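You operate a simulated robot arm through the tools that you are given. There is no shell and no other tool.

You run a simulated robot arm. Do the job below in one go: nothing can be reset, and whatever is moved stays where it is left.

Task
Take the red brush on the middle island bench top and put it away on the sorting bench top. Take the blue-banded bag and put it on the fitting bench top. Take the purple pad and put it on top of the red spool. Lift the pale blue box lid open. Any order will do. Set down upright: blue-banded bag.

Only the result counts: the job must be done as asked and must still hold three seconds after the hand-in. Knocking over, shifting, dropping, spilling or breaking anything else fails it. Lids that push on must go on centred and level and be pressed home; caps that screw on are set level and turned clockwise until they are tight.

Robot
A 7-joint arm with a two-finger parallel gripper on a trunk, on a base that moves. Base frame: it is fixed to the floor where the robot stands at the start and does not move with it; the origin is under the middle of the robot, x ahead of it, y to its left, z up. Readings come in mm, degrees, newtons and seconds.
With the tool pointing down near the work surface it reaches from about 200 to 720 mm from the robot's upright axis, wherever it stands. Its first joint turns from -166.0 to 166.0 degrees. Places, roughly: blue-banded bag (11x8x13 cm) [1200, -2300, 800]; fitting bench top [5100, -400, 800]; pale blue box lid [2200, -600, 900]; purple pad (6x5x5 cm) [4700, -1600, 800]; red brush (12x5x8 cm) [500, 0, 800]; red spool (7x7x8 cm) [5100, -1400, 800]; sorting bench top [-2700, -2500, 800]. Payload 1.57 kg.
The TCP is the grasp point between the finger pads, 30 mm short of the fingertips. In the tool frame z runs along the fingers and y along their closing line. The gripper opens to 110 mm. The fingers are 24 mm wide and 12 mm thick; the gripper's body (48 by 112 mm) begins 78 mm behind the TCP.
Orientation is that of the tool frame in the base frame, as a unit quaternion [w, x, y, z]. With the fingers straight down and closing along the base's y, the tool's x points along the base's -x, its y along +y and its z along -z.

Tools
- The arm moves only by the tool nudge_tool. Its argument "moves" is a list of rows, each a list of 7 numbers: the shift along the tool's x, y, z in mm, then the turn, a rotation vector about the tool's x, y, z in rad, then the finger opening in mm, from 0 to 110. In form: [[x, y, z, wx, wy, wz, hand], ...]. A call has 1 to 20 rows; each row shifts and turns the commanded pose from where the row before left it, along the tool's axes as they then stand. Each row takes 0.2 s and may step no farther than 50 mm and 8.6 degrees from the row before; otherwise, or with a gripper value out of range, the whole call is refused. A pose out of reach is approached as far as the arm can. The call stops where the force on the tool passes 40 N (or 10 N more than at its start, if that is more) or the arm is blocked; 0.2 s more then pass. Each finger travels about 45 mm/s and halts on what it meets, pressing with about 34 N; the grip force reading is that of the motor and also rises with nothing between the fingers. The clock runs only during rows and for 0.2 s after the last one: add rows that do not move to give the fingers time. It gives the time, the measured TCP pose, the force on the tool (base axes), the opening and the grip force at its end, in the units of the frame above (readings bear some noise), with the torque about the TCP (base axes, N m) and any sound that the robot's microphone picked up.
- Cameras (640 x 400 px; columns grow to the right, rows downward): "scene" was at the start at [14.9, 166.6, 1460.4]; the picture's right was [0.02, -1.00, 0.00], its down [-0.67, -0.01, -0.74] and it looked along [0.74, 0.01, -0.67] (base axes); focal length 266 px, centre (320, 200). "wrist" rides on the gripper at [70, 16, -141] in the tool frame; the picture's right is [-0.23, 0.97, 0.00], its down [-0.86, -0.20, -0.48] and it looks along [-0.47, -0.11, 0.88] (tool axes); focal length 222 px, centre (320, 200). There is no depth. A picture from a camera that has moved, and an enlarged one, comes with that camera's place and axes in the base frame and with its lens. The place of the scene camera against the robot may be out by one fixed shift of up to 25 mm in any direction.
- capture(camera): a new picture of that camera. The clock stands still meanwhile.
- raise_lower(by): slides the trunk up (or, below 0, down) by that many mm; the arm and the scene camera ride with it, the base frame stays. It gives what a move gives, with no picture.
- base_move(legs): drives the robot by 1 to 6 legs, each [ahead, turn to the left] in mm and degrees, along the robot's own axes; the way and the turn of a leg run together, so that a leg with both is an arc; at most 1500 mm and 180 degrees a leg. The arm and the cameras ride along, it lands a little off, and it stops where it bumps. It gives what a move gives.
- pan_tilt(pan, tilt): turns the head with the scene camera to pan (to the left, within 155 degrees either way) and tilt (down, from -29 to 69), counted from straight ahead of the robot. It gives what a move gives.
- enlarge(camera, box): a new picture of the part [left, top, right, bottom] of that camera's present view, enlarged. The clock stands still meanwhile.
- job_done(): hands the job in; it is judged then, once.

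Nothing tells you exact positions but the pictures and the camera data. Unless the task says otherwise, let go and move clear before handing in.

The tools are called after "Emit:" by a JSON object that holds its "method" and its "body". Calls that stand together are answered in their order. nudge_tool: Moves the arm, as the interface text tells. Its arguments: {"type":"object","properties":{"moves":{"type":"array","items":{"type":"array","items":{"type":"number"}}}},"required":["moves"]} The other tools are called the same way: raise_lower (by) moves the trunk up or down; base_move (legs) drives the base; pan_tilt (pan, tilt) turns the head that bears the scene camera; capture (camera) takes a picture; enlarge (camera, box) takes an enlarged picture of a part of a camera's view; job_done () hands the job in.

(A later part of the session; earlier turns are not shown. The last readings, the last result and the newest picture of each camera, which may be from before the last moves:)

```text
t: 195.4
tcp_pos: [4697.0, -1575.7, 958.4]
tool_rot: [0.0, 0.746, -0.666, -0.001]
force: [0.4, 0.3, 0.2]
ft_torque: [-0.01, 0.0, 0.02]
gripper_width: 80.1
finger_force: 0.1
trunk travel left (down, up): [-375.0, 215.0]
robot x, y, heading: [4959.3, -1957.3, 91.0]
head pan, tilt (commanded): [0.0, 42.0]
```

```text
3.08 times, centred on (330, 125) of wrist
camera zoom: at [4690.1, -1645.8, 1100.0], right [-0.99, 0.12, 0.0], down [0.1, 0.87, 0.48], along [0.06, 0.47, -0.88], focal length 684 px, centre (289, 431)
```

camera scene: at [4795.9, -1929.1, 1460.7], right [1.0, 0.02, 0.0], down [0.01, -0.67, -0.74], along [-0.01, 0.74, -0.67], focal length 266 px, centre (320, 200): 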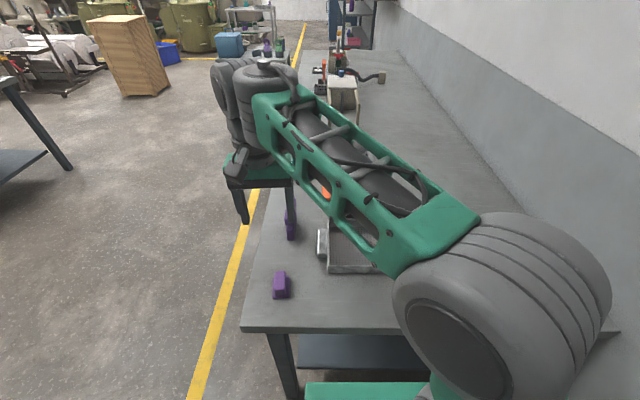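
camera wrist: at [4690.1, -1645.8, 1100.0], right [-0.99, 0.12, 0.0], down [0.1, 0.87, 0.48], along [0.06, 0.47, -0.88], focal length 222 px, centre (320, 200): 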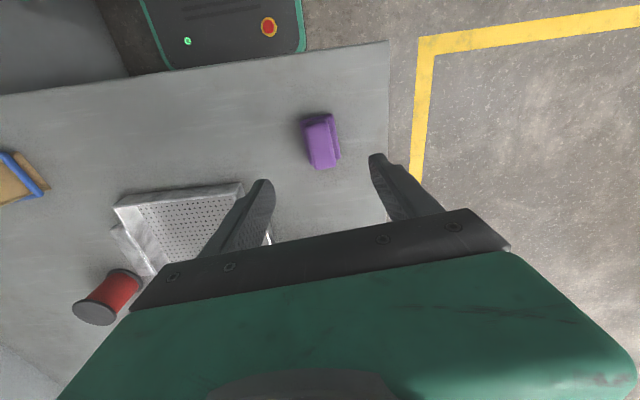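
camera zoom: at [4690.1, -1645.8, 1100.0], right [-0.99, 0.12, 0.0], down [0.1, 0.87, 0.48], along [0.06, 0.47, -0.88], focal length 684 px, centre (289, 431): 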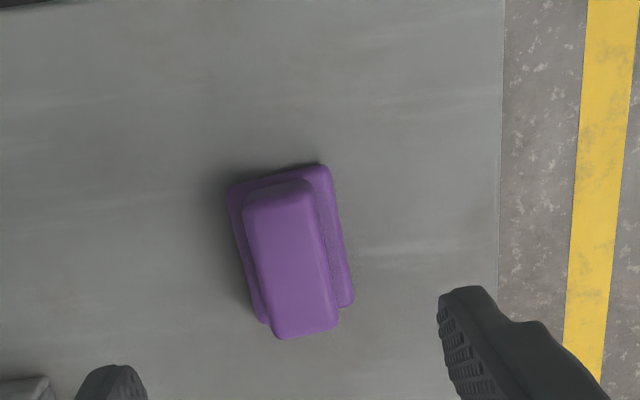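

Centred over the pad. I descend to TCP z 852 so that the fingertips grip the handle ridge.

Emit:
{"method": "nudge_tool", "body": {"moves": [[0, 0, 35, 0, 0, 0, 80], [0, 0, 35, 0, 0, 0, 80], [0, 0, 25, 0, 0, 0, 80], [0, 0, 11, 0, 0, 0, 80], [0, 0, 0, 0, 0, 0, 80]]}}

Emit:
{"method": "capture", "body": {"camera": "wrist"}}

Emit:
{"method": "enlarge", "body": {"camera": "scene", "box": [220, 200, 340, 310]}}

```text
t: 196.6
tcp_pos: [4698.1, -1574.8, 850.5]
tool_rot: [-0.001, 0.746, -0.666, 0.0]
force: [0.4, 0.3, 0.1]
ft_torque: [-0.03, 0.02, 0.01]
gripper_width: 79.9
finger_force: 0.1
trunk travel left (down, up): [-375.0, 215.0]
robot x, y, heading: [4958.1, -1959.0, 91.1]
head pan, tilt (commanded): [0.0, 42.0]
```

```text
taken
camera wrist: at [4690.1, -1646.1, 993.4], right [-0.99, 0.12, 0.0], down [0.1, 0.87, 0.48], along [0.06, 0.47, -0.88], focal length 222 px, centre (320, 200)
```

wrist: 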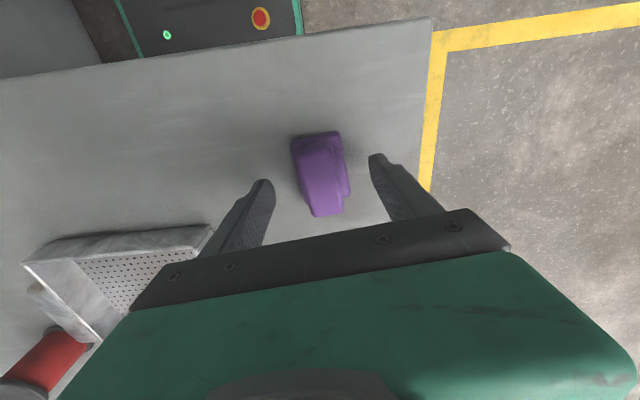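

```text
3.64 times, centred on (280, 255) of scene
camera zoom: at [4796.3, -1929.1, 1460.8], right [1.0, 0.02, 0.0], down [0.01, -0.67, -0.74], along [-0.01, 0.74, -0.67], focal length 969 px, centre (466, 0)
```

zoom: 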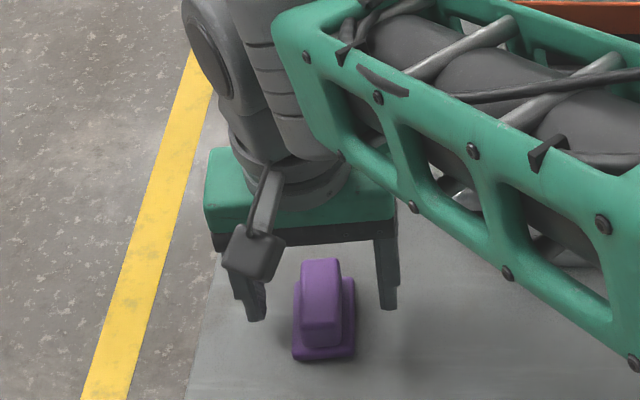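

Emit:
{"method": "enlarge", "body": {"camera": "wrist", "box": [250, 110, 400, 230]}}

```text
3.33 times, centred on (325, 170) of wrist
camera zoom: at [4690.1, -1646.1, 993.4], right [-0.99, 0.12, 0.0], down [0.1, 0.87, 0.48], along [0.06, 0.47, -0.88], focal length 740 px, centre (303, 300)
```

zoom: 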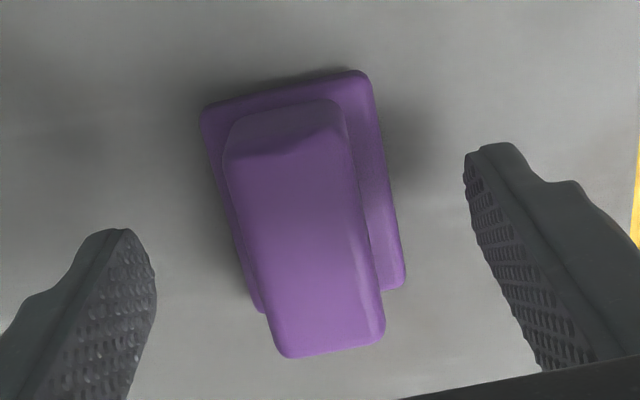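

The handle ridge is centred between the fingers (its top at about z 843, base top 812). I lower 3 mm more and close.

Emit:
{"method": "nudge_tool", "body": {"moves": [[3, 0, 3, 0, 0, 0, 80], [0, 0, 0, 0, 0, 0, 60], [0, 0, 0, 0, 0, 0, 40], [0, 0, 0, 0, 0, 0, 25], [0, 0, 0, 0, 0, 0, 10], [0, 0, 0, 0, 0, 0, 10], [0, 0, 0, 0, 0, 0, 10], [0, 0, 0, 0, 0, 0, 10]]}}

Emit:
{"method": "capture", "body": {"camera": "wrist"}}

```text
t: 198.4
tcp_pos: [4698.3, -1578.1, 848.3]
tool_rot: [0.0, 0.746, -0.666, 0.0]
force: [-0.3, 0.6, -0.1]
ft_torque: [-0.01, 0.01, 0.02]
gripper_width: 26.6
finger_force: 33.8
trunk travel left (down, up): [-375.0, 215.0]
robot x, y, heading: [4960.5, -1963.5, 90.9]
head pan, tilt (commanded): [0.0, 42.0]
```

```text
taken
camera wrist: at [4690.5, -1649.1, 990.8], right [-0.99, 0.12, 0.0], down [0.1, 0.87, 0.48], along [0.06, 0.47, -0.88], focal length 222 px, centre (320, 200)
```

wrist: 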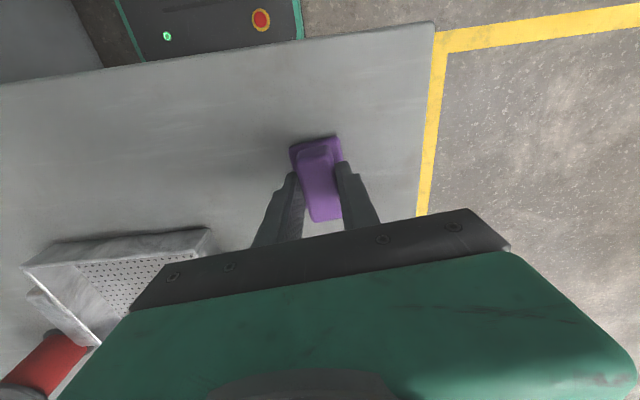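

Gripped at 26.6 mm. I lift the pad well above the neighbours and check it.

Emit:
{"method": "nudge_tool", "body": {"moves": [[0, 0, -10, 0, 0, 0, 10], [0, 0, -25, 0, 0, 0, 10], [0, 0, -40, 0, 0, 0, 10], [0, 0, -40, 0, 0, 0, 10], [0, 0, -40, 0, 0, 0, 10], [0, 0, -40, 0, 0, 0, 10], [0, 0, 0, 0, 0, 0, 10]]}}

Emit:
{"method": "capture", "body": {"camera": "wrist"}}

Emit:
{"method": "capture", "body": {"camera": "scene"}}

```text
t: 200.0
tcp_pos: [4698.6, -1577.8, 1041.9]
tool_rot: [0.0, 0.746, -0.666, 0.001]
force: [0.3, 0.9, -1.8]
ft_torque: [-0.04, -0.02, -0.03]
gripper_width: 27.1
finger_force: 34.0
trunk travel left (down, up): [-375.0, 215.0]
robot x, y, heading: [4960.7, -1958.4, 90.9]
head pan, tilt (commanded): [0.0, 42.0]
```

```text
taken
camera wrist: at [4690.6, -1649.2, 1185.1], right [-0.99, 0.12, 0.0], down [0.1, 0.87, 0.48], along [0.06, 0.47, -0.88], focal length 222 px, centre (320, 200)
```

wrist: 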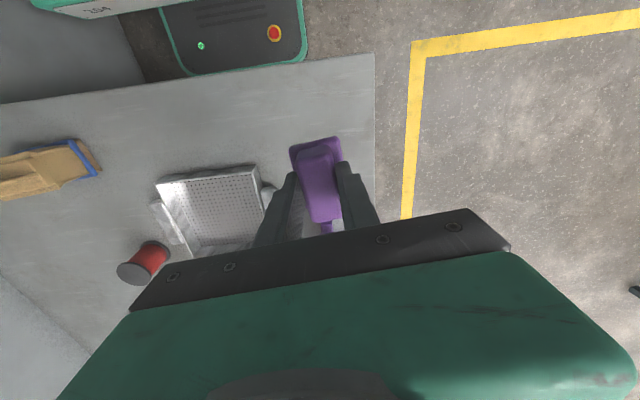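

```text
taken
camera scene: at [4796.4, -1929.3, 1460.8], right [1.0, 0.02, 0.0], down [0.01, -0.67, -0.74], along [-0.01, 0.74, -0.67], focal length 266 px, centre (320, 200)
```

scene: 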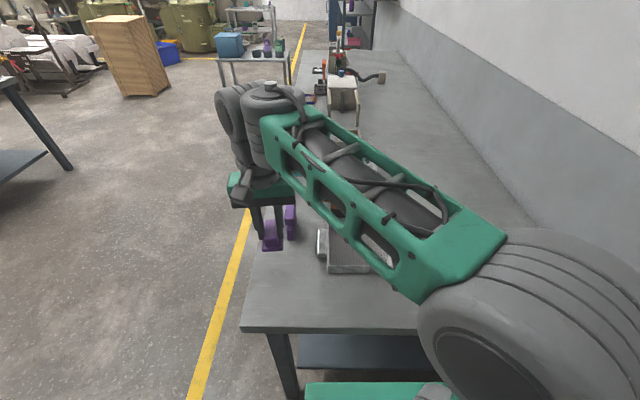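

Pad is held firmly. I carry it, high, to just short of the spool for a closer wrist look.

Emit:
{"method": "nudge_tool", "body": {"moves": [[-16.3, -40.7, -2, 0, 0, 0, 10], [-16.3, -40.7, -2, 0, 0, 0, 10], [-16.3, -40.7, -2, 0, 0, 0, 10], [-16.3, -40.7, -2, 0, 0, 0, 10], [-16.3, -40.7, -2, 0, 0, 0, 10], [-16.3, -40.7, -2, 0, 0, 0, 10], [-16.3, -40.7, -2, 0, 0, 0, 10], [-16.3, -40.7, -2, 0, 0, 0, 10], [-16.3, -40.7, -2, 0, 0, 0, 10], [-16.3, -40.7, -2, 0, 0, 0, 10], [0, 0, 0, 0, 0, 0, 10]]}}

Emit:
{"method": "capture", "body": {"camera": "wrist"}}

Emit:
{"method": "capture", "body": {"camera": "scene"}}

```text
t: 202.4
tcp_pos: [5085.4, -1369.7, 1060.7]
tool_rot: [0.0, 0.746, -0.665, 0.0]
force: [0.2, 0.5, -1.2]
ft_torque: [-0.05, 0.01, -0.03]
gripper_width: 27.0
finger_force: 34.0
trunk travel left (down, up): [-375.0, 215.0]
robot x, y, heading: [4958.7, -1961.2, 90.9]
head pan, tilt (commanded): [0.0, 42.0]
```

```text
taken
camera wrist: at [5077.6, -1441.7, 1204.6], right [-0.99, 0.12, 0.0], down [0.1, 0.87, 0.48], along [0.06, 0.47, -0.88], focal length 222 px, centre (320, 200)
```

wrist: 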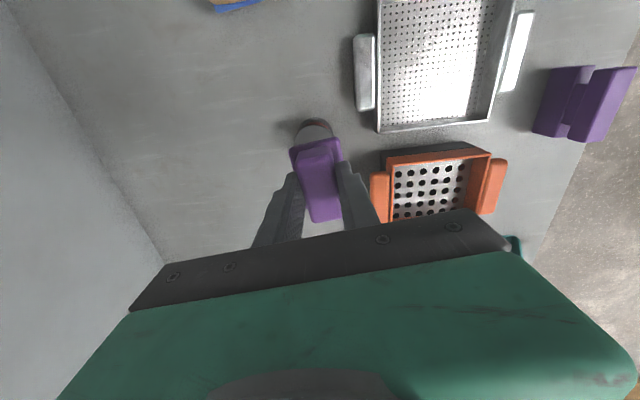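

```text
taken
camera scene: at [4796.8, -1928.9, 1460.8], right [1.0, 0.02, 0.0], down [0.01, -0.67, -0.74], along [-0.01, 0.74, -0.67], focal length 266 px, centre (320, 200)
```

scene: 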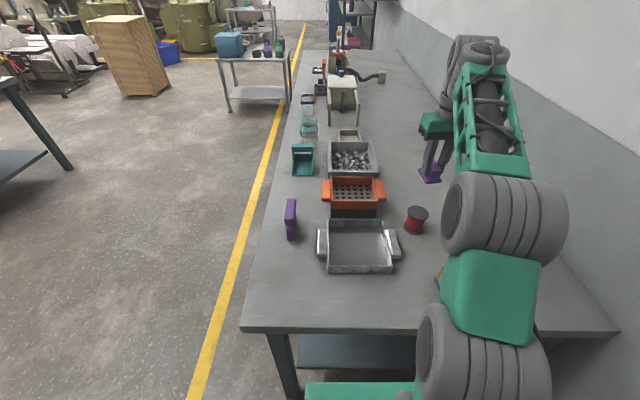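

Emit:
{"method": "enlarge", "body": {"camera": "scene", "box": [380, 180, 460, 250]}}

Emit:
{"method": "nudge_tool", "body": {"moves": [[-30, -10, 0, 0, 0, 0, 10], [-30, -10, 0, 0, 0, 0, 10], [0, 0, 0, 0, 0, 0, 10]]}}

Emit:
{"method": "enlarge", "body": {"camera": "wrist", "box": [230, 40, 430, 200]}}

```text
5.71 times, centred on (420, 215) of scene
camera zoom: at [4796.8, -1928.9, 1460.8], right [1.0, 0.02, 0.0], down [0.01, -0.67, -0.74], along [-0.01, 0.74, -0.67], focal length 1522 px, centre (-251, 114)
```

zoom: 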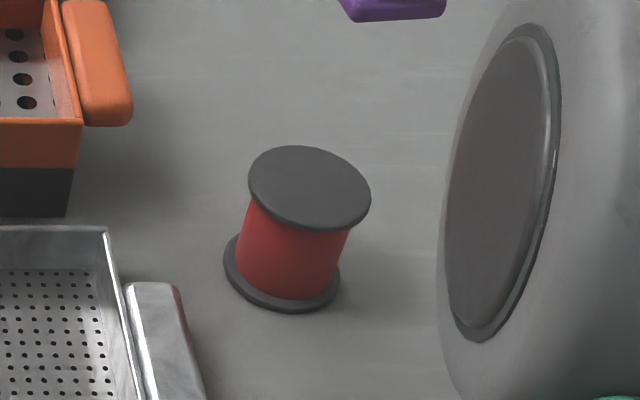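

```text
t: 203.2
tcp_pos: [5097.0, -1313.4, 1058.1]
tool_rot: [0.0, 0.746, -0.666, 0.001]
force: [0.6, 0.6, -0.9]
ft_torque: [-0.02, 0.0, -0.01]
gripper_width: 27.0
finger_force: 33.9
out of reach, approached as far as the arm can: row 2
trunk travel left (down, up): [-375.0, 215.0]
robot x, y, heading: [4960.9, -1961.4, 91.3]
head pan, tilt (commanded): [0.0, 42.0]
```

```text
2.50 times, centred on (330, 120) of wrist
camera zoom: at [5088.8, -1384.3, 1201.3], right [-0.99, 0.12, 0.0], down [0.1, 0.87, 0.48], along [0.06, 0.47, -0.88], focal length 555 px, centre (295, 400)
```

zoom: 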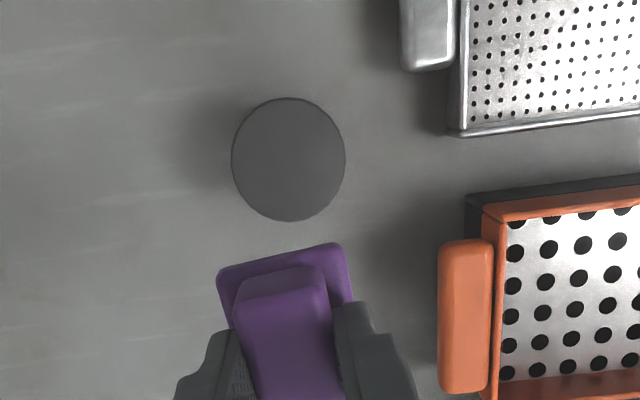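

The spool's top flange centre is at about [5096, -1355], top near z 877. I move the pad back over it and check alignment.

Emit:
{"method": "nudge_tool", "body": {"moves": [[24.2, 4, 0, 0, 0, 0, 10], [24.2, 4, 0, 0, 0, 0, 10], [0, 0, 25, 0, 0, 0, 10], [0, 0, 25, 0, 0, 0, 10], [0, 0, 0, 0, 0, 0, 10]]}}

Emit:
{"method": "capture", "body": {"camera": "wrist"}}

Emit:
{"method": "enlarge", "body": {"camera": "scene", "box": [370, 130, 490, 250]}}

```text
t: 204.4
tcp_pos: [5094.5, -1360.7, 1009.2]
tool_rot: [-0.001, 0.746, -0.666, 0.0]
force: [-0.3, 0.5, 0.2]
ft_torque: [-0.01, -0.03, -0.02]
gripper_width: 26.9
finger_force: 33.6
trunk travel left (down, up): [-375.0, 215.0]
robot x, y, heading: [4958.4, -1961.5, 91.1]
head pan, tilt (commanded): [0.0, 42.0]
```

```text
taken
camera wrist: at [5086.7, -1432.5, 1152.2], right [-0.99, 0.12, 0.0], down [0.1, 0.87, 0.48], along [0.06, 0.47, -0.88], focal length 222 px, centre (320, 200)
```

wrist: 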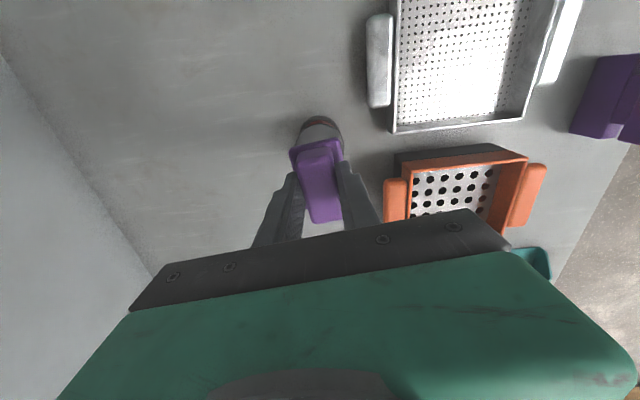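

```text
3.33 times, centred on (430, 190) of scene
camera zoom: at [4796.5, -1929.1, 1460.8], right [1.0, 0.02, 0.0], down [0.01, -0.67, -0.74], along [-0.01, 0.74, -0.67], focal length 888 px, centre (-47, 233)
```

zoom: 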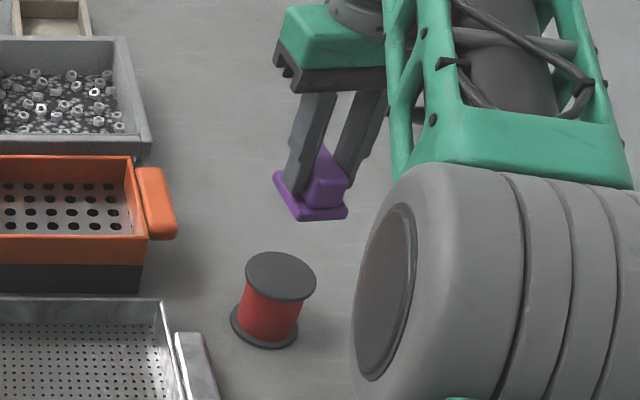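

Emit:
{"method": "enlarge", "body": {"camera": "wrist", "box": [260, 90, 380, 230]}}

```text
2.86 times, centred on (320, 160) of wrist
camera zoom: at [5086.7, -1432.5, 1152.2], right [-0.99, 0.12, 0.0], down [0.1, 0.87, 0.48], along [0.06, 0.47, -0.88], focal length 635 px, centre (320, 314)
```

zoom: 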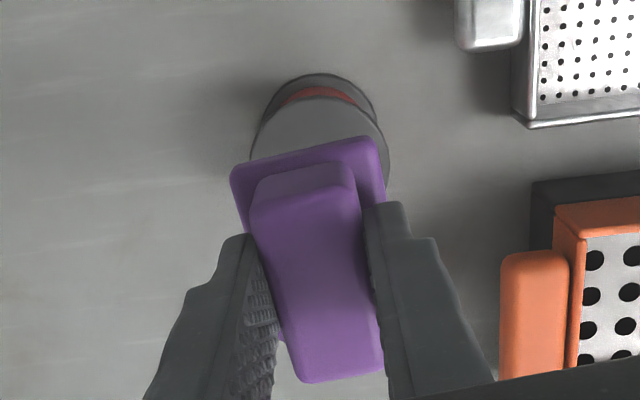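

Pad centre is at [5094, -1357], flange centre at [5096, -1354]. I correct by about 4 mm and descend to just above contact.

Emit:
{"method": "nudge_tool", "body": {"moves": [[-3.2, -2.2, 0, 0, 0, 0, 10], [0, 0, 25, 0, 0, 0, 10], [0, 0, 25, 0, 0, 0, 10], [0, 0, 15, 0, 0, 0, 10], [0, 0, 0, 0, 0, 0, 10]]}}

Emit:
{"method": "enlarge", "body": {"camera": "wrist", "box": [260, 90, 380, 230]}}

Emit:
{"method": "enlarge", "body": {"camera": "scene", "box": [370, 150, 490, 260]}}

```text
t: 205.6
tcp_pos: [5096.2, -1358.2, 944.1]
tool_rot: [0.0, 0.746, -0.666, 0.0]
force: [-0.1, 0.1, -1.0]
ft_torque: [-0.01, -0.02, 0.03]
gripper_width: 27.0
finger_force: 34.2
trunk travel left (down, up): [-375.0, 215.0]
robot x, y, heading: [4960.6, -1956.3, 91.2]
head pan, tilt (commanded): [0.0, 42.0]
```

```text
2.86 times, centred on (320, 160) of wrist
camera zoom: at [5088.2, -1428.9, 1086.7], right [-0.99, 0.12, 0.0], down [0.1, 0.87, 0.48], along [0.06, 0.47, -0.88], focal length 635 px, centre (320, 314)
```

zoom: 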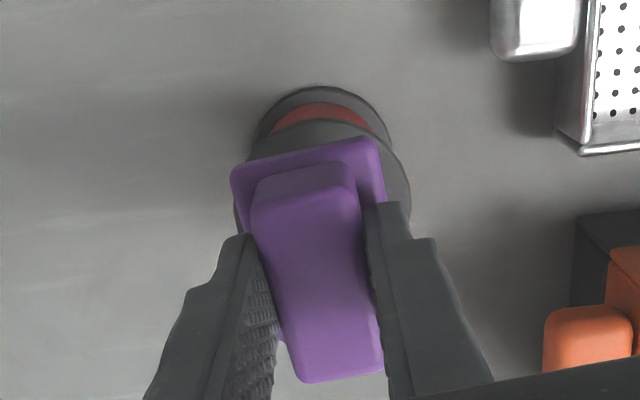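

```text
3.64 times, centred on (430, 205) of scene
camera zoom: at [4796.5, -1929.0, 1460.8], right [1.0, 0.02, 0.0], down [0.01, -0.67, -0.74], along [-0.01, 0.74, -0.67], focal length 969 px, centre (-80, 182)
```

zoom: 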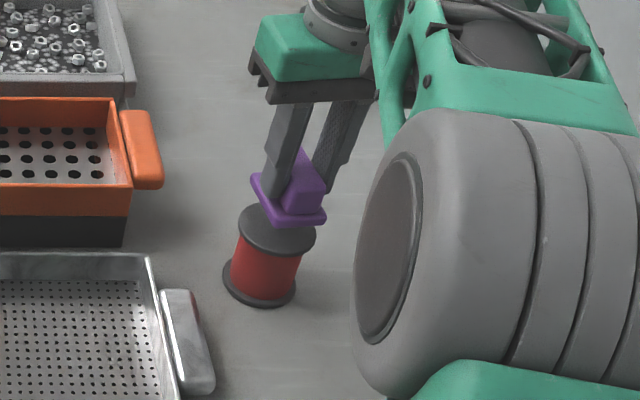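

Alignment is now within about 1 mm. I lower slowly to contact.

Emit:
{"method": "nudge_tool", "body": {"moves": [[0, 0, 3, 0, 0, 0, 10], [0, 0, 3, 0, 0, 0, 10], [0, 0, 3, 0, 0, 0, 10], [0, 0, 0, 0, 0, 0, 10]]}}

```text
t: 206.6
tcp_pos: [5095.1, -1359.7, 936.0]
tool_rot: [0.0, 0.746, -0.666, 0.0]
force: [-0.1, -0.7, -1.1]
ft_torque: [0.0, -0.02, 0.02]
gripper_width: 26.8
finger_force: 33.9
trunk travel left (down, up): [-375.0, 215.0]
robot x, y, heading: [4957.2, -1959.4, 90.9]
head pan, tilt (commanded): [0.0, 42.0]
```

Emit:
{"method": "nudge_tool", "body": {"moves": [[0, 0, 1, 0, 0, 0, 10], [0, 0, 1, 0, 0, 0, 10], [0, 0, 1, 0, 0, 0, 10], [0, 0, 0, 0, 0, 0, 10]]}}

```text
t: 207.6
tcp_pos: [5095.8, -1358.2, 932.0]
tool_rot: [0.001, 0.747, -0.665, -0.001]
force: [-0.3, 1.3, 0.1]
ft_torque: [0.0, -0.01, -0.01]
gripper_width: 26.8
finger_force: 34.8
trunk travel left (down, up): [-375.0, 215.0]
robot x, y, heading: [4958.8, -1962.0, 91.1]
head pan, tilt (commanded): [0.0, 42.0]
```

Emit:
{"method": "nudge_tool", "body": {"moves": [[0, 0, 1, 0, 0, 0, 10], [0, 0, 1, 0, 0, 0, 10], [0, 0, 0, 0, 0, 0, 10]]}}

```text
t: 208.4
tcp_pos: [5094.7, -1358.9, 929.8]
tool_rot: [0.0, 0.746, -0.666, 0.0]
force: [-0.3, -0.2, -0.1]
ft_torque: [0.02, -0.03, 0.02]
gripper_width: 26.8
finger_force: 34.3
trunk travel left (down, up): [-375.0, 215.0]
robot x, y, heading: [4961.9, -1960.6, 90.9]
head pan, tilt (commanded): [0.0, 42.0]
```

Emit:
{"method": "nudge_tool", "body": {"moves": [[0, 0, 1, 0, 0, 0, 10], [0, 0, 0, 0, 0, 0, 10]]}}

Emit:
{"method": "enlarge", "body": {"camera": "scene", "box": [390, 170, 470, 250]}}

```text
t: 209.0
tcp_pos: [5096.0, -1357.9, 929.3]
tool_rot: [0.0, 0.746, -0.666, 0.0]
force: [0.4, -0.8, -0.5]
ft_torque: [0.02, 0.0, 0.0]
gripper_width: 27.0
finger_force: 33.7
trunk travel left (down, up): [-375.0, 215.0]
robot x, y, heading: [4957.1, -1963.4, 91.0]
head pan, tilt (commanded): [0.0, 42.0]
```

```text
5.00 times, centred on (430, 210) of scene
camera zoom: at [4796.5, -1929.1, 1460.8], right [1.0, 0.02, 0.0], down [0.01, -0.67, -0.74], along [-0.01, 0.74, -0.67], focal length 1332 px, centre (-230, 150)
```

zoom: 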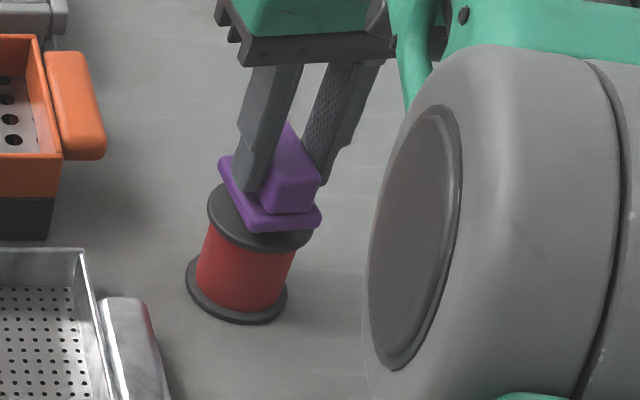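

Emit:
{"method": "nudge_tool", "body": {"moves": [[0, 0, 1, 0, 0, 0, 10], [0, 0, 0, 0, 0, 0, 10]]}}

Emit:
{"method": "nudge_tool", "body": {"moves": [[0, 0, 1, 0, 0, 0, 10], [0, 0, 0, 0, 0, 0, 10]]}}

```text
t: 209.6
tcp_pos: [5096.0, -1358.1, 929.4]
tool_rot: [0.0, 0.746, -0.666, 0.001]
force: [0.6, -1.1, -0.3]
ft_torque: [0.03, -0.01, -0.01]
gripper_width: 26.8
finger_force: 34.1
trunk travel left (down, up): [-375.0, 215.0]
robot x, y, heading: [4960.2, -1958.8, 91.0]
head pan, tilt (commanded): [0.0, 42.0]
```

```text
t: 210.2
tcp_pos: [5094.6, -1358.3, 927.9]
tool_rot: [0.0, 0.746, -0.665, -0.001]
force: [0.6, 0.2, -0.9]
ft_torque: [0.02, 0.01, 0.01]
gripper_width: 27.1
finger_force: 33.7
trunk travel left (down, up): [-375.0, 215.0]
robot x, y, heading: [4959.9, -1957.4, 91.0]
head pan, tilt (commanded): [0.0, 42.0]
```

Emit:
{"method": "nudge_tool", "body": {"moves": [[0, 0, 1, 0, 0, 0, 10], [0, 0, 0, 0, 0, 0, 10]]}}

Emit:
{"method": "nudge_tool", "body": {"moves": [[0, 0, 1, 0, 0, 0, 10], [0, 0, 0, 0, 0, 0, 10]]}}

```text
t: 210.8
tcp_pos: [5095.2, -1359.6, 926.5]
tool_rot: [0.001, 0.746, -0.666, 0.0]
force: [-0.1, -0.9, -0.7]
ft_torque: [-0.02, 0.02, 0.01]
gripper_width: 27.1
finger_force: 33.5
trunk travel left (down, up): [-375.0, 215.0]
robot x, y, heading: [4958.3, -1962.1, 90.9]
head pan, tilt (commanded): [0.0, 42.0]
```

```text
t: 211.4
tcp_pos: [5095.7, -1358.9, 924.4]
tool_rot: [0.0, 0.746, -0.666, 0.0]
force: [0.6, -0.5, -0.6]
ft_torque: [-0.01, -0.01, 0.01]
gripper_width: 27.0
finger_force: 33.6
trunk travel left (down, up): [-375.0, 215.0]
robot x, y, heading: [4956.1, -1960.1, 91.3]
head pan, tilt (commanded): [0.0, 42.0]
```

Emit:
{"method": "nudge_tool", "body": {"moves": [[0, 0, 1, 0, 0, 0, 10], [0, 0, 0, 0, 0, 0, 10]]}}

Emit:
{"method": "nudge_tool", "body": {"moves": [[0, 0, 1, 0, 0, 0, 10], [0, 0, 0, 0, 0, 0, 10]]}}

Emit:
{"method": "enlarge", "body": {"camera": "scene", "box": [390, 170, 470, 250]}}

```text
t: 212.0
tcp_pos: [5095.6, -1357.9, 924.6]
tool_rot: [0.0, 0.746, -0.666, -0.001]
force: [-0.1, -0.7, -1.2]
ft_torque: [-0.02, 0.01, 0.0]
gripper_width: 26.9
finger_force: 33.7
trunk travel left (down, up): [-375.0, 215.0]
robot x, y, heading: [4962.2, -1957.9, 91.0]
head pan, tilt (commanded): [0.0, 42.0]
```

```text
t: 212.6
tcp_pos: [5095.8, -1358.7, 921.7]
tool_rot: [0.0, 0.746, -0.666, -0.001]
force: [-0.4, 0.0, -0.6]
ft_torque: [-0.03, -0.04, -0.02]
gripper_width: 26.9
finger_force: 34.2
trunk travel left (down, up): [-375.0, 215.0]
robot x, y, heading: [4961.2, -1957.5, 91.2]
head pan, tilt (commanded): [0.0, 42.0]
```

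```text
5.00 times, centred on (430, 210) of scene
camera zoom: at [4796.5, -1929.1, 1460.8], right [1.0, 0.02, 0.0], down [0.01, -0.67, -0.74], along [-0.01, 0.74, -0.67], focal length 1332 px, centre (-230, 150)
```

zoom: 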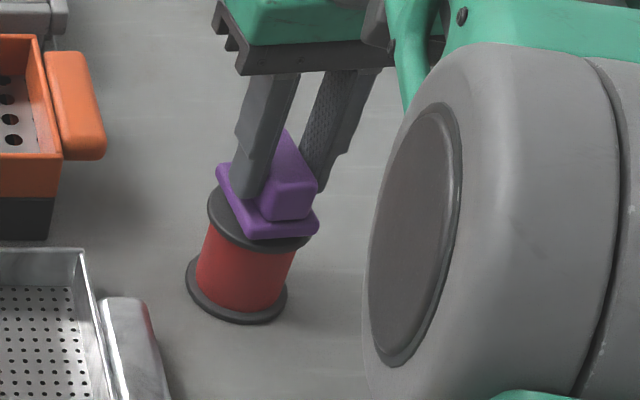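

Emit:
{"method": "nudge_tool", "body": {"moves": [[0, 0, 1, 0, 0, 0, 10], [0, 0, 0, 0, 0, 0, 10]]}}

Emit:
{"method": "nudge_tool", "body": {"moves": [[0, 0, 1, 0, 0, 0, 10], [0, 0, 0, 0, 0, 0, 10]]}}

```text
t: 213.2
tcp_pos: [5096.0, -1358.5, 921.4]
tool_rot: [0.0, 0.746, -0.666, -0.001]
force: [0.0, 0.3, -0.4]
ft_torque: [-0.01, 0.02, 0.0]
gripper_width: 27.0
finger_force: 34.0
trunk travel left (down, up): [-375.0, 215.0]
robot x, y, heading: [4958.4, -1961.0, 91.1]
head pan, tilt (commanded): [0.0, 42.0]
```

```text
t: 213.8
tcp_pos: [5094.5, -1358.6, 922.1]
tool_rot: [0.001, 0.746, -0.666, 0.0]
force: [0.2, -0.7, -0.6]
ft_torque: [0.01, -0.03, -0.01]
gripper_width: 26.6
finger_force: 34.4
trunk travel left (down, up): [-375.0, 215.0]
robot x, y, heading: [4960.5, -1958.7, 91.1]
head pan, tilt (commanded): [0.0, 42.0]
```

Emit:
{"method": "nudge_tool", "body": {"moves": [[0, 0, 1, 0, 0, 0, 10], [0, 0, 0, 0, 0, 0, 10]]}}

Emit:
{"method": "nudge_tool", "body": {"moves": [[0, 0, 1, 0, 0, 0, 10], [0, 0, 0, 0, 0, 0, 10]]}}

```text
t: 214.4
tcp_pos: [5095.8, -1359.4, 919.7]
tool_rot: [0.0, 0.746, -0.666, 0.0]
force: [0.0, 0.5, -0.6]
ft_torque: [0.0, 0.0, 0.01]
gripper_width: 26.9
finger_force: 34.5
trunk travel left (down, up): [-375.0, 215.0]
robot x, y, heading: [4958.7, -1959.8, 91.2]
head pan, tilt (commanded): [0.0, 42.0]
```

```text
t: 215.0
tcp_pos: [5094.2, -1358.5, 919.6]
tool_rot: [0.0, 0.746, -0.666, 0.0]
force: [-0.3, 0.4, -0.2]
ft_torque: [0.02, 0.0, 0.0]
gripper_width: 26.8
finger_force: 34.2
trunk travel left (down, up): [-375.0, 215.0]
robot x, y, heading: [4962.6, -1955.1, 91.0]
head pan, tilt (commanded): [0.0, 42.0]
```

Emit:
{"method": "enlarge", "body": {"camera": "scene", "box": [400, 180, 460, 240]}}

Emit:
{"method": "enlarge", "body": {"camera": "wrist", "box": [260, 90, 380, 230]}}

```text
6.67 times, centred on (430, 210) of scene
camera zoom: at [4796.5, -1929.1, 1460.8], right [1.0, 0.02, 0.0], down [0.01, -0.67, -0.74], along [-0.01, 0.74, -0.67], focal length 1776 px, centre (-413, 133)
```

zoom: 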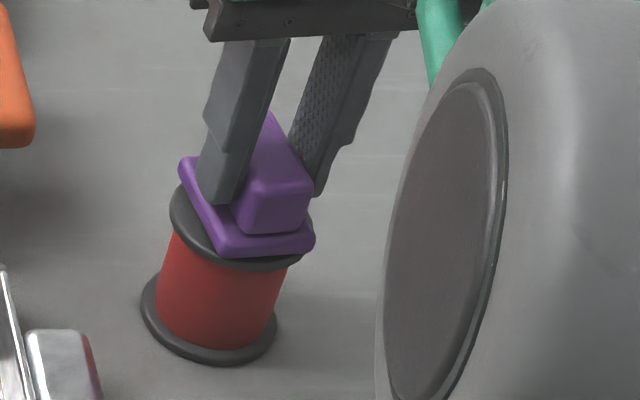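

```text
2.86 times, centred on (320, 160) of wrist
camera zoom: at [5087.4, -1429.4, 1062.1], right [-0.99, 0.12, 0.0], down [0.1, 0.87, 0.48], along [0.06, 0.47, -0.88], focal length 635 px, centre (320, 314)
```

zoom: 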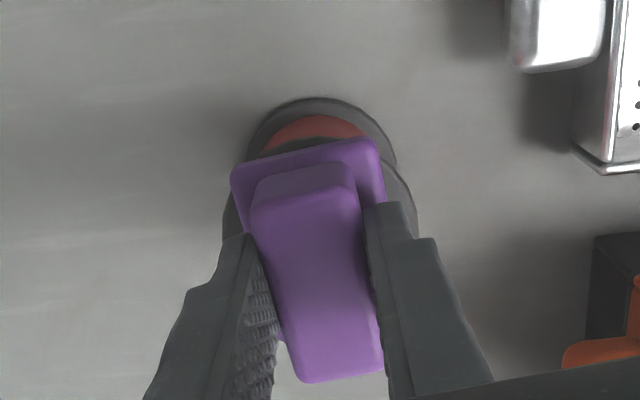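

Emit:
{"method": "nudge_tool", "body": {"moves": [[0, 0, 1, 0, 0, 0, 10], [0, 0, 0, 0, 0, 0, 10]]}}

Emit:
{"method": "nudge_tool", "body": {"moves": [[0, 0, 1, 0, 0, 0, 10], [0, 0, 0, 0, 0, 0, 10]]}}

```text
t: 215.6
tcp_pos: [5095.3, -1357.8, 918.1]
tool_rot: [0.001, 0.746, -0.665, 0.0]
force: [-0.5, -0.6, -0.7]
ft_torque: [0.0, -0.01, -0.02]
gripper_width: 27.1
finger_force: 33.5
trunk travel left (down, up): [-375.0, 215.0]
robot x, y, heading: [4961.2, -1962.2, 91.1]
head pan, tilt (commanded): [0.0, 42.0]
```

```text
t: 216.2
tcp_pos: [5095.3, -1359.3, 918.3]
tool_rot: [0.0, 0.746, -0.666, 0.0]
force: [-0.2, 0.1, 0.7]
ft_torque: [0.05, 0.0, -0.03]
gripper_width: 26.7
finger_force: 33.7
trunk travel left (down, up): [-375.0, 215.0]
robot x, y, heading: [4955.9, -1961.2, 90.8]
head pan, tilt (commanded): [0.0, 42.0]
```

Emit:
{"method": "nudge_tool", "body": {"moves": [[0, 0, 1, 0, 0, 0, 10], [0, 0, 0, 0, 0, 0, 10]]}}

```text
t: 216.8
tcp_pos: [5095.1, -1358.9, 917.5]
tool_rot: [-0.001, 0.746, -0.666, -0.001]
force: [0.1, -0.3, 6.0]
ft_torque: [0.03, 0.06, 0.04]
gripper_width: 27.0
finger_force: 33.5
trunk travel left (down, up): [-375.0, 215.0]
robot x, y, heading: [4959.0, -1958.5, 91.1]
head pan, tilt (commanded): [0.0, 42.0]
```

Contact: about 6.5 N on the spool's top. I release gently and rise straight up.

Emit:
{"method": "nudge_tool", "body": {"moves": [[0, 0, 0, 0, 0, 0, 30], [0, 0, 0, 0, 0, 0, 36], [0, 0, 0, 0, 0, 0, 44], [0, 0, 0, 0, 0, 0, 50], [0, 0, 0, 0, 0, 0, 50], [0, 0, -8, 0, 0, 0, 50], [0, 0, -20, 0, 0, 0, 50], [0, 0, -30, 0, 0, 0, 50], [0, 0, -40, 0, 0, 0, 50], [0, 0, -40, 0, 0, 0, 50], [0, 0, 0, 0, 0, 0, 50]]}}

Emit:
{"method": "capture", "body": {"camera": "wrist"}}

Emit:
{"method": "enlarge", "body": {"camera": "scene", "box": [390, 170, 470, 250]}}

```text
t: 219.2
tcp_pos: [5095.2, -1358.8, 1054.4]
tool_rot: [0.0, 0.746, -0.666, 0.0]
force: [-0.2, 0.3, -1.3]
ft_torque: [0.01, -0.03, 0.01]
gripper_width: 50.2
finger_force: 0.0
trunk travel left (down, up): [-375.0, 215.0]
robot x, y, heading: [4958.9, -1957.2, 90.9]
head pan, tilt (commanded): [0.0, 42.0]
```

```text
taken
camera wrist: at [5087.7, -1429.7, 1197.4], right [-0.99, 0.12, 0.0], down [0.1, 0.87, 0.48], along [0.06, 0.47, -0.88], focal length 222 px, centre (320, 200)
```

wrist: 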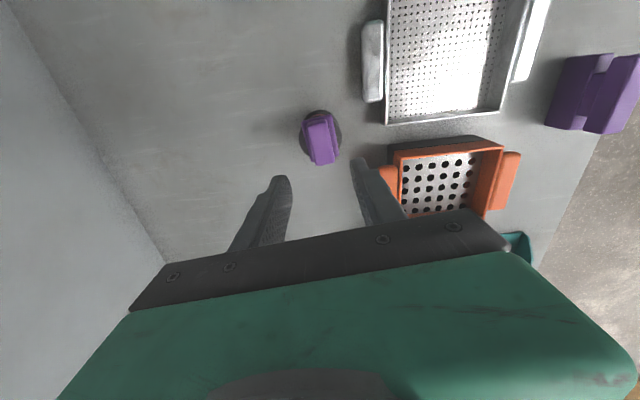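

```text
5.00 times, centred on (430, 210) of scene
camera zoom: at [4796.5, -1929.2, 1460.8], right [1.0, 0.02, 0.0], down [0.01, -0.67, -0.74], along [-0.01, 0.74, -0.67], focal length 1332 px, centre (-230, 150)
```

zoom: 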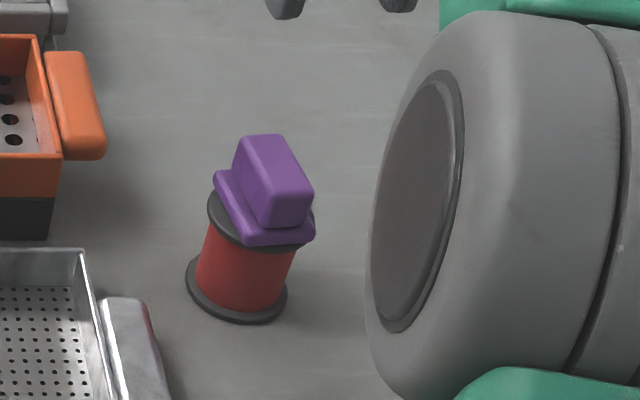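

The pad rests on the spool. I retract the arm and leave along the aisle towards the pale blue box on the island.

Emit:
{"method": "nudge_tool", "body": {"moves": [[34, 25.7, -2, 0, 0, 0, 50], [34, 25.7, -2, 0, 0, 0, 50], [34, 25.7, -2, 0, 0, 0, 50], [34, 25.7, -2, 0, 0, 0, 50], [34, 25.7, -2, 0, 0, 0, 50], [34, 25.7, -2, 0, 0, 0, 50], [0, 0, 0, 0, 0, 0, 50]]}}

Emit:
{"method": "enlarge", "body": {"camera": "scene", "box": [300, 170, 500, 310]}}

Emit:
{"method": "base_move", "body": {"legs": [[-80, 0], [0, 90], [760, 0], [0, -23], [1500, 0]]}}

Emit:
{"method": "pan_tilt", "body": {"pan": -30, "tilt": 25}}

Emit:
{"method": "capture", "body": {"camera": "scene"}}

```text
t: 220.8
tcp_pos: [4965.5, -1580.0, 1066.5]
tool_rot: [-0.001, 0.746, -0.665, 0.0]
force: [-0.2, -1.0, 0.5]
ft_torque: [0.05, -0.02, -0.01]
gripper_width: 50.2
finger_force: 0.1
trunk travel left (down, up): [-375.0, 215.0]
robot x, y, heading: [4960.1, -1963.9, 91.2]
head pan, tilt (commanded): [0.0, 42.0]
```

```text
2.86 times, centred on (400, 240) of scene
camera zoom: at [4796.3, -1929.6, 1460.8], right [1.0, 0.02, 0.0], down [0.01, -0.67, -0.74], along [-0.01, 0.74, -0.67], focal length 761 px, centre (91, 86)
```

zoom: 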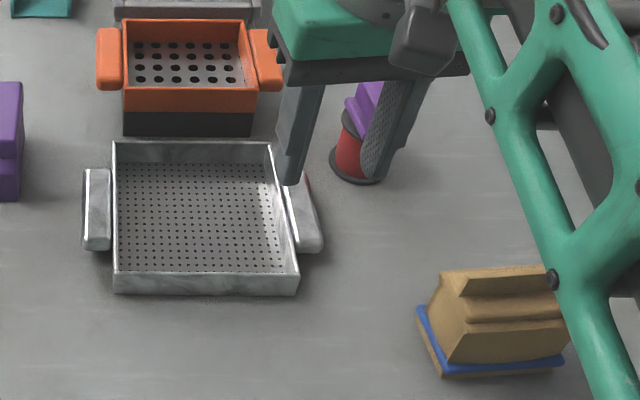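

```text
t: 237.6
tcp_pos: [2466.6, -1346.6, 1066.3]
tool_rot: [0.0, 0.99, -0.142, 0.0]
force: [0.3, -0.6, -0.6]
ft_torque: [0.04, -0.01, -0.01]
gripper_width: 50.1
finger_force: 0.0
trunk travel left (down, up): [-375.0, 215.0]
robot x, y, heading: [2815.2, -1494.3, 158.1]
head pan, tilt (commanded): [0.0, 42.0]
```

```text
t: 238.5
tcp_pos: [2465.6, -1346.3, 1066.5]
tool_rot: [0.0, 0.99, -0.142, 0.0]
force: [0.0, 0.3, -0.8]
ft_torque: [0.01, 0.0, 0.03]
gripper_width: 50.1
finger_force: 0.1
trunk travel left (down, up): [-375.0, 215.0]
robot x, y, heading: [2813.3, -1497.5, 158.2]
head pan, tilt (commanded): [-30.0, 25.0]
```

```text
taken
camera scene: at [2746.8, -1583.0, 1487.0], right [0.79, 0.62, 0.0], down [0.26, -0.33, -0.91], along [-0.56, 0.71, -0.42], focal length 266 px, centre (320, 200)
```

scene: 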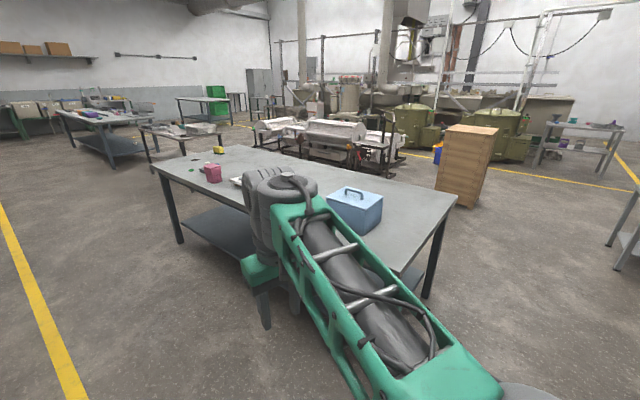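

Emit:
{"method": "enlarge", "body": {"camera": "scene", "box": [300, 160, 420, 250]}}

```text
4.44 times, centred on (360, 205) of scene
camera zoom: at [2746.8, -1583.0, 1487.0], right [0.79, 0.62, 0.0], down [0.26, -0.33, -0.91], along [-0.56, 0.71, -0.42], focal length 1184 px, centre (142, 178)
```

zoom: 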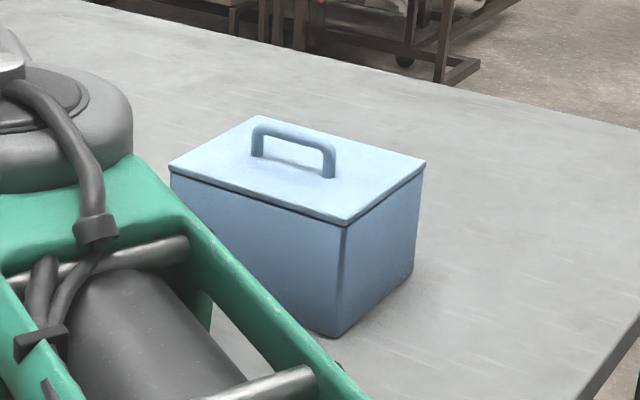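

The pale blue box spans about x 2005–2240, y -606…-403 with its lid top near z 932 and a U-handle along x at y about -515. I drive up to it from the island's right side and inspect for the hinge.

Emit:
{"method": "base_move", "body": {"legs": [[0, -2.8], [760, 0], [0, -65.4]]}}

Emit:
{"method": "pan_tilt", "body": {"pan": 0, "tilt": 42}}

Emit:
{"method": "capture", "body": {"camera": "scene"}}

Emit:
{"method": "enlarge", "body": {"camera": "scene", "box": [220, 100, 420, 260]}}

Emit:
{"method": "capture", "body": {"camera": "wrist"}}

```text
t: 245.9
tcp_pos: [2123.1, -799.2, 1065.7]
tool_rot: [0.0, 0.744, -0.668, 0.0]
force: [-0.1, 0.9, 1.1]
ft_torque: [0.02, 0.01, 0.01]
gripper_width: 49.9
finger_force: 0.0
trunk travel left (down, up): [-375.0, 215.0]
robot x, y, heading: [2115.1, -1179.1, 90.6]
head pan, tilt (commanded): [-30.0, 25.0]
```

```text
t: 246.9
tcp_pos: [2122.1, -798.3, 1066.7]
tool_rot: [-0.001, 0.744, -0.669, 0.0]
force: [-0.1, 0.1, 0.5]
ft_torque: [0.0, 0.0, 0.02]
gripper_width: 50.2
finger_force: 0.1
trunk travel left (down, up): [-375.0, 215.0]
robot x, y, heading: [2114.2, -1179.9, 90.6]
head pan, tilt (commanded): [0.0, 42.0]
```

```text
taken
camera scene: at [1951.4, -1147.1, 1460.8], right [1.0, 0.01, 0.0], down [0.01, -0.67, -0.74], along [-0.01, 0.74, -0.67], focal length 266 px, centre (320, 200)
```

scene: 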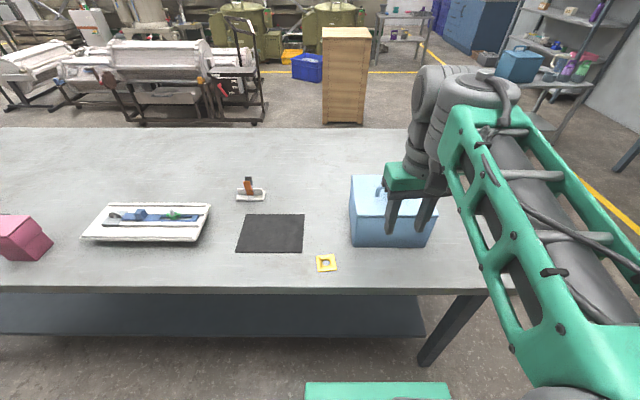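

```text
2.50 times, centred on (320, 180) of scene
camera zoom: at [1951.4, -1147.1, 1460.8], right [1.0, 0.01, 0.0], down [0.01, -0.67, -0.74], along [-0.01, 0.74, -0.67], focal length 666 px, centre (320, 250)
```

zoom: 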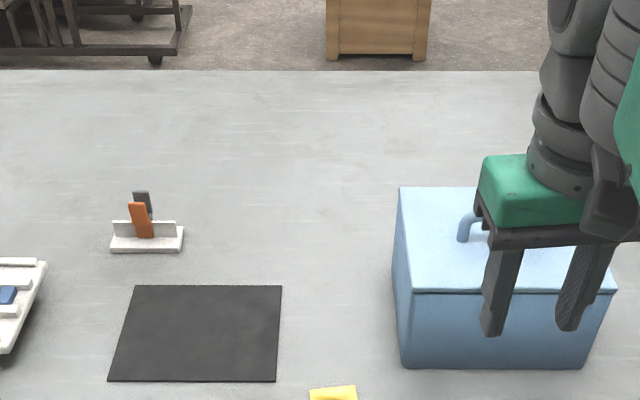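

```text
taken
camera wrist: at [2114.4, -869.1, 1209.5], right [-0.99, 0.12, 0.0], down [0.11, 0.87, 0.48], along [0.06, 0.47, -0.88], focal length 222 px, centre (320, 200)
```

wrist: 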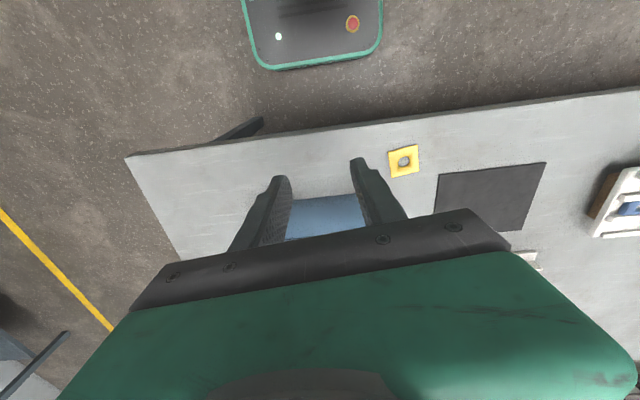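

No hinge shows on the near (-y) or end faces. I drive around the island's end to look at the far (+y) side of the box.

Emit:
{"method": "base_move", "body": {"legs": [[0, -90.6], [950, 0], [0, 90], [1350, 0]]}}

Emit:
{"method": "pan_tilt", "body": {"pan": 125, "tilt": 25}}

Emit:
{"method": "capture", "body": {"camera": "scene"}}

```text
t: 265.8
tcp_pos: [3067.8, 562.1, 1066.8]
tool_rot: [0.0, 0.741, -0.672, 0.0]
force: [0.3, -0.5, -0.2]
ft_torque: [0.02, -0.03, -0.01]
gripper_width: 50.1
finger_force: 0.0
trunk travel left (down, up): [-375.0, 215.0]
robot x, y, heading: [3058.1, 183.1, 90.2]
head pan, tilt (commanded): [0.0, 42.0]
```

```text
t: 267.9
tcp_pos: [3067.1, 563.1, 1066.0]
tool_rot: [0.0, 0.741, -0.672, 0.0]
force: [0.2, 0.8, -0.2]
ft_torque: [-0.02, -0.03, 0.03]
gripper_width: 50.0
finger_force: 0.2
trunk travel left (down, up): [-375.0, 215.0]
robot x, y, heading: [3059.1, 181.2, 90.3]
head pan, tilt (commanded): [125.0, 25.0]
```

```text
taken
camera scene: at [2817.5, 78.3, 1487.1], right [-0.58, 0.82, 0.0], down [0.35, 0.24, -0.91], along [-0.74, -0.52, -0.42], focal length 266 px, centre (320, 200)
```

scene: 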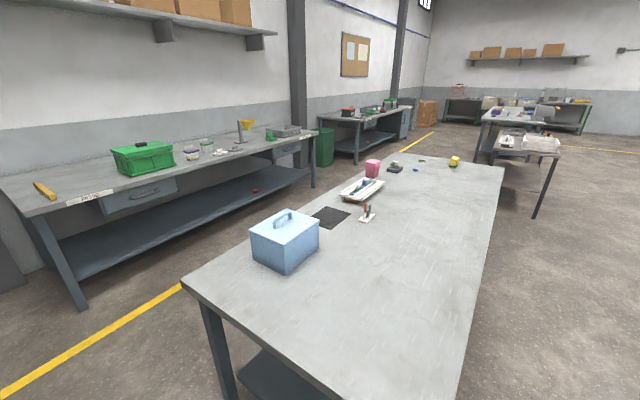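

Emit:
{"method": "enlarge", "body": {"camera": "scene", "box": [230, 195, 350, 285]}}

```text
4.44 times, centred on (290, 240) of scene
camera zoom: at [2817.5, 78.3, 1487.1], right [-0.58, 0.82, 0.0], down [0.35, 0.24, -0.91], along [-0.74, -0.52, -0.42], focal length 1184 px, centre (453, 22)
```

zoom: 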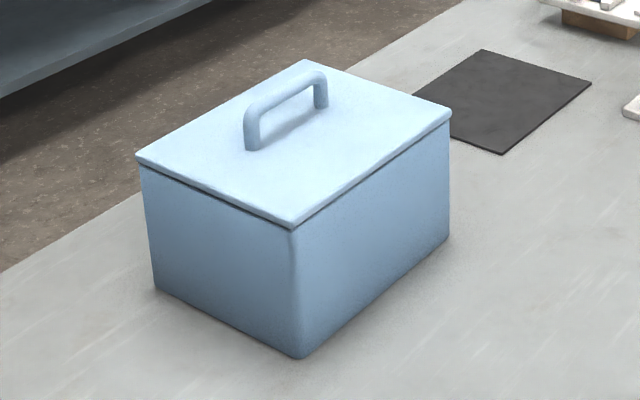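

The handle sits nearer the -y edge of the lid, so the hinge must be along the far (+y) edge. I return to the island's right side to open it from there, and raise the trunk for reach.

Emit:
{"method": "base_move", "body": {"legs": [[-1360, 0], [0, 89.9], [900, 0], [0, -90], [60, 0]]}}

Emit:
{"method": "pan_tilt", "body": {"pan": 0, "tilt": 42}}

Emit:
{"method": "capture", "body": {"camera": "scene"}}

```text
t: 287.1
tcp_pos: [2183.7, -720.0, 1065.9]
tool_rot: [0.0, 0.735, -0.678, 0.001]
force: [0.1, -0.2, 0.0]
ft_torque: [0.02, -0.02, 0.03]
gripper_width: 50.2
finger_force: 0.1
trunk travel left (down, up): [-375.0, 215.0]
robot x, y, heading: [2168.2, -1102.4, 89.3]
head pan, tilt (commanded): [125.0, 25.0]
```

```text
t: 289.2
tcp_pos: [2183.7, -719.8, 1068.2]
tool_rot: [0.0, 0.736, -0.677, -0.001]
force: [-0.2, 0.7, -0.5]
ft_torque: [0.0, 0.0, -0.01]
gripper_width: 50.0
finger_force: 0.0
trunk travel left (down, up): [-375.0, 215.0]
robot x, y, heading: [2167.3, -1098.0, 89.0]
head pan, tilt (commanded): [0.0, 42.0]
```

```text
taken
camera scene: at [2003.1, -1065.1, 1460.8], right [1.0, -0.01, 0.0], down [-0.01, -0.67, -0.74], along [0.01, 0.74, -0.67], focal length 266 px, centre (320, 200)
```

scene: 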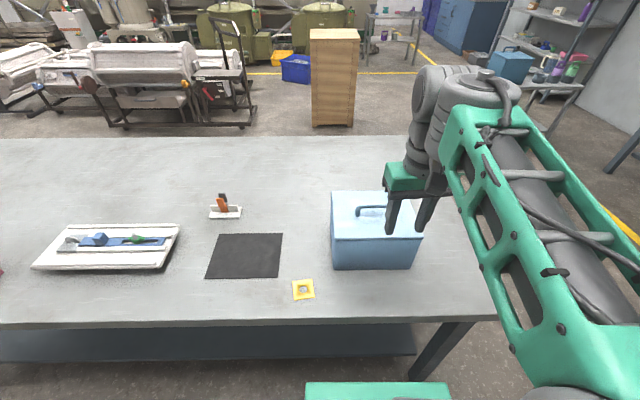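

Robot stands at [2167, -1100] facing the box. I raise the trunk 200 mm for reach, then turn the tool so its fingers will close across the handle bar.

Emit:
{"method": "raise_lower", "body": {"by": 200}}

Emit:
{"method": "nudge_tool", "body": {"moves": [[0, 0, 0, 0, 0, 0.138, 50], [0, 0, 0, 0, 0, 0.138, 50], [0, 0, 0, 0, 0, 0.138, 50], [0, 0, 0, 0, 0, 0.138, 50], [0, 0, 0, 0, 0, 0.138, 50], [0, 0, 0, 0, 0, 0.138, 50], [0, 0, 0, 0, 0, 0.138, 50], [0, 0, 0, 0, 0, 0.138, 50], [0, 0, 0, 0, 0, 0.138, 50], [0, 0, 0, 0, 0, 0.138, 50], [0, 0, 0, 0, 0, 0.138, 50], [0, 0, 0, 0, 0, 0.137, 50], [0, 0, 0, 0, 0, 0, 50]]}}

Emit:
{"method": "capture", "body": {"camera": "wrist"}}

Emit:
{"method": "capture", "body": {"camera": "scene"}}

```text
t: 291.4
tcp_pos: [2183.4, -718.8, 1267.5]
tool_rot: [0.001, 0.736, -0.677, 0.001]
force: [-0.2, -0.2, 0.1]
ft_torque: [0.0, -0.01, 0.02]
gripper_width: 50.2
finger_force: 0.1
trunk travel left (down, up): [-575.0, 15.0]
robot x, y, heading: [2168.2, -1102.5, 89.1]
head pan, tilt (commanded): [0.0, 42.0]
```

```text
t: 294.2
tcp_pos: [2183.3, -720.5, 1268.0]
tool_rot: [-0.001, 0.003, 1.0, 0.0]
force: [0.1, -0.2, 0.8]
ft_torque: [-0.01, 0.0, 0.03]
gripper_width: 50.0
finger_force: 0.1
trunk travel left (down, up): [-575.0, 15.0]
robot x, y, heading: [2166.9, -1100.4, 89.0]
head pan, tilt (commanded): [0.0, 42.0]
```

```text
taken
camera wrist: at [2114.2, -703.4, 1409.3], right [0.23, 0.97, 0.0], down [0.85, -0.2, 0.48], along [0.47, -0.11, -0.88], focal length 222 px, centre (320, 200)
```

wrist: 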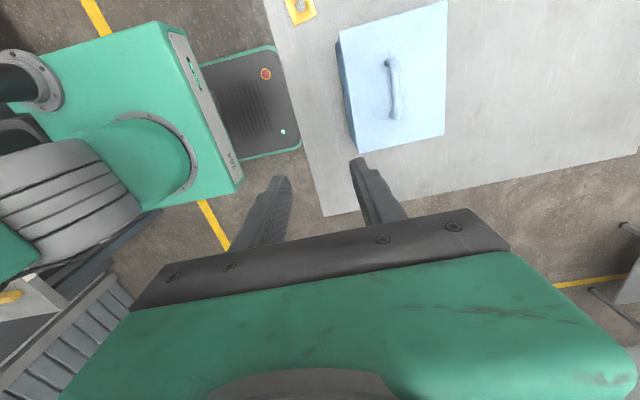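

```text
taken
camera scene: at [2003.1, -1065.1, 1660.8], right [1.0, -0.01, 0.0], down [-0.01, -0.67, -0.74], along [0.01, 0.74, -0.67], focal length 266 px, centre (320, 200)
```

scene: 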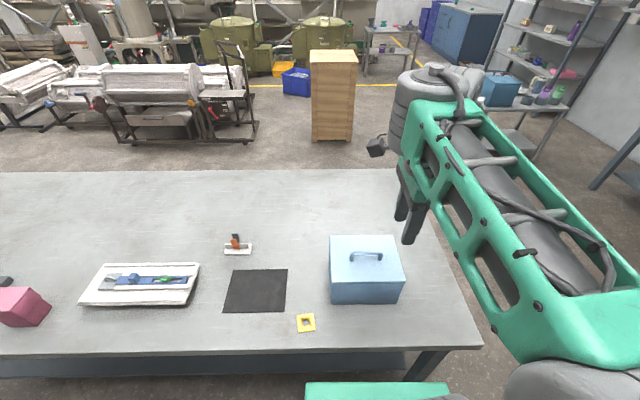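

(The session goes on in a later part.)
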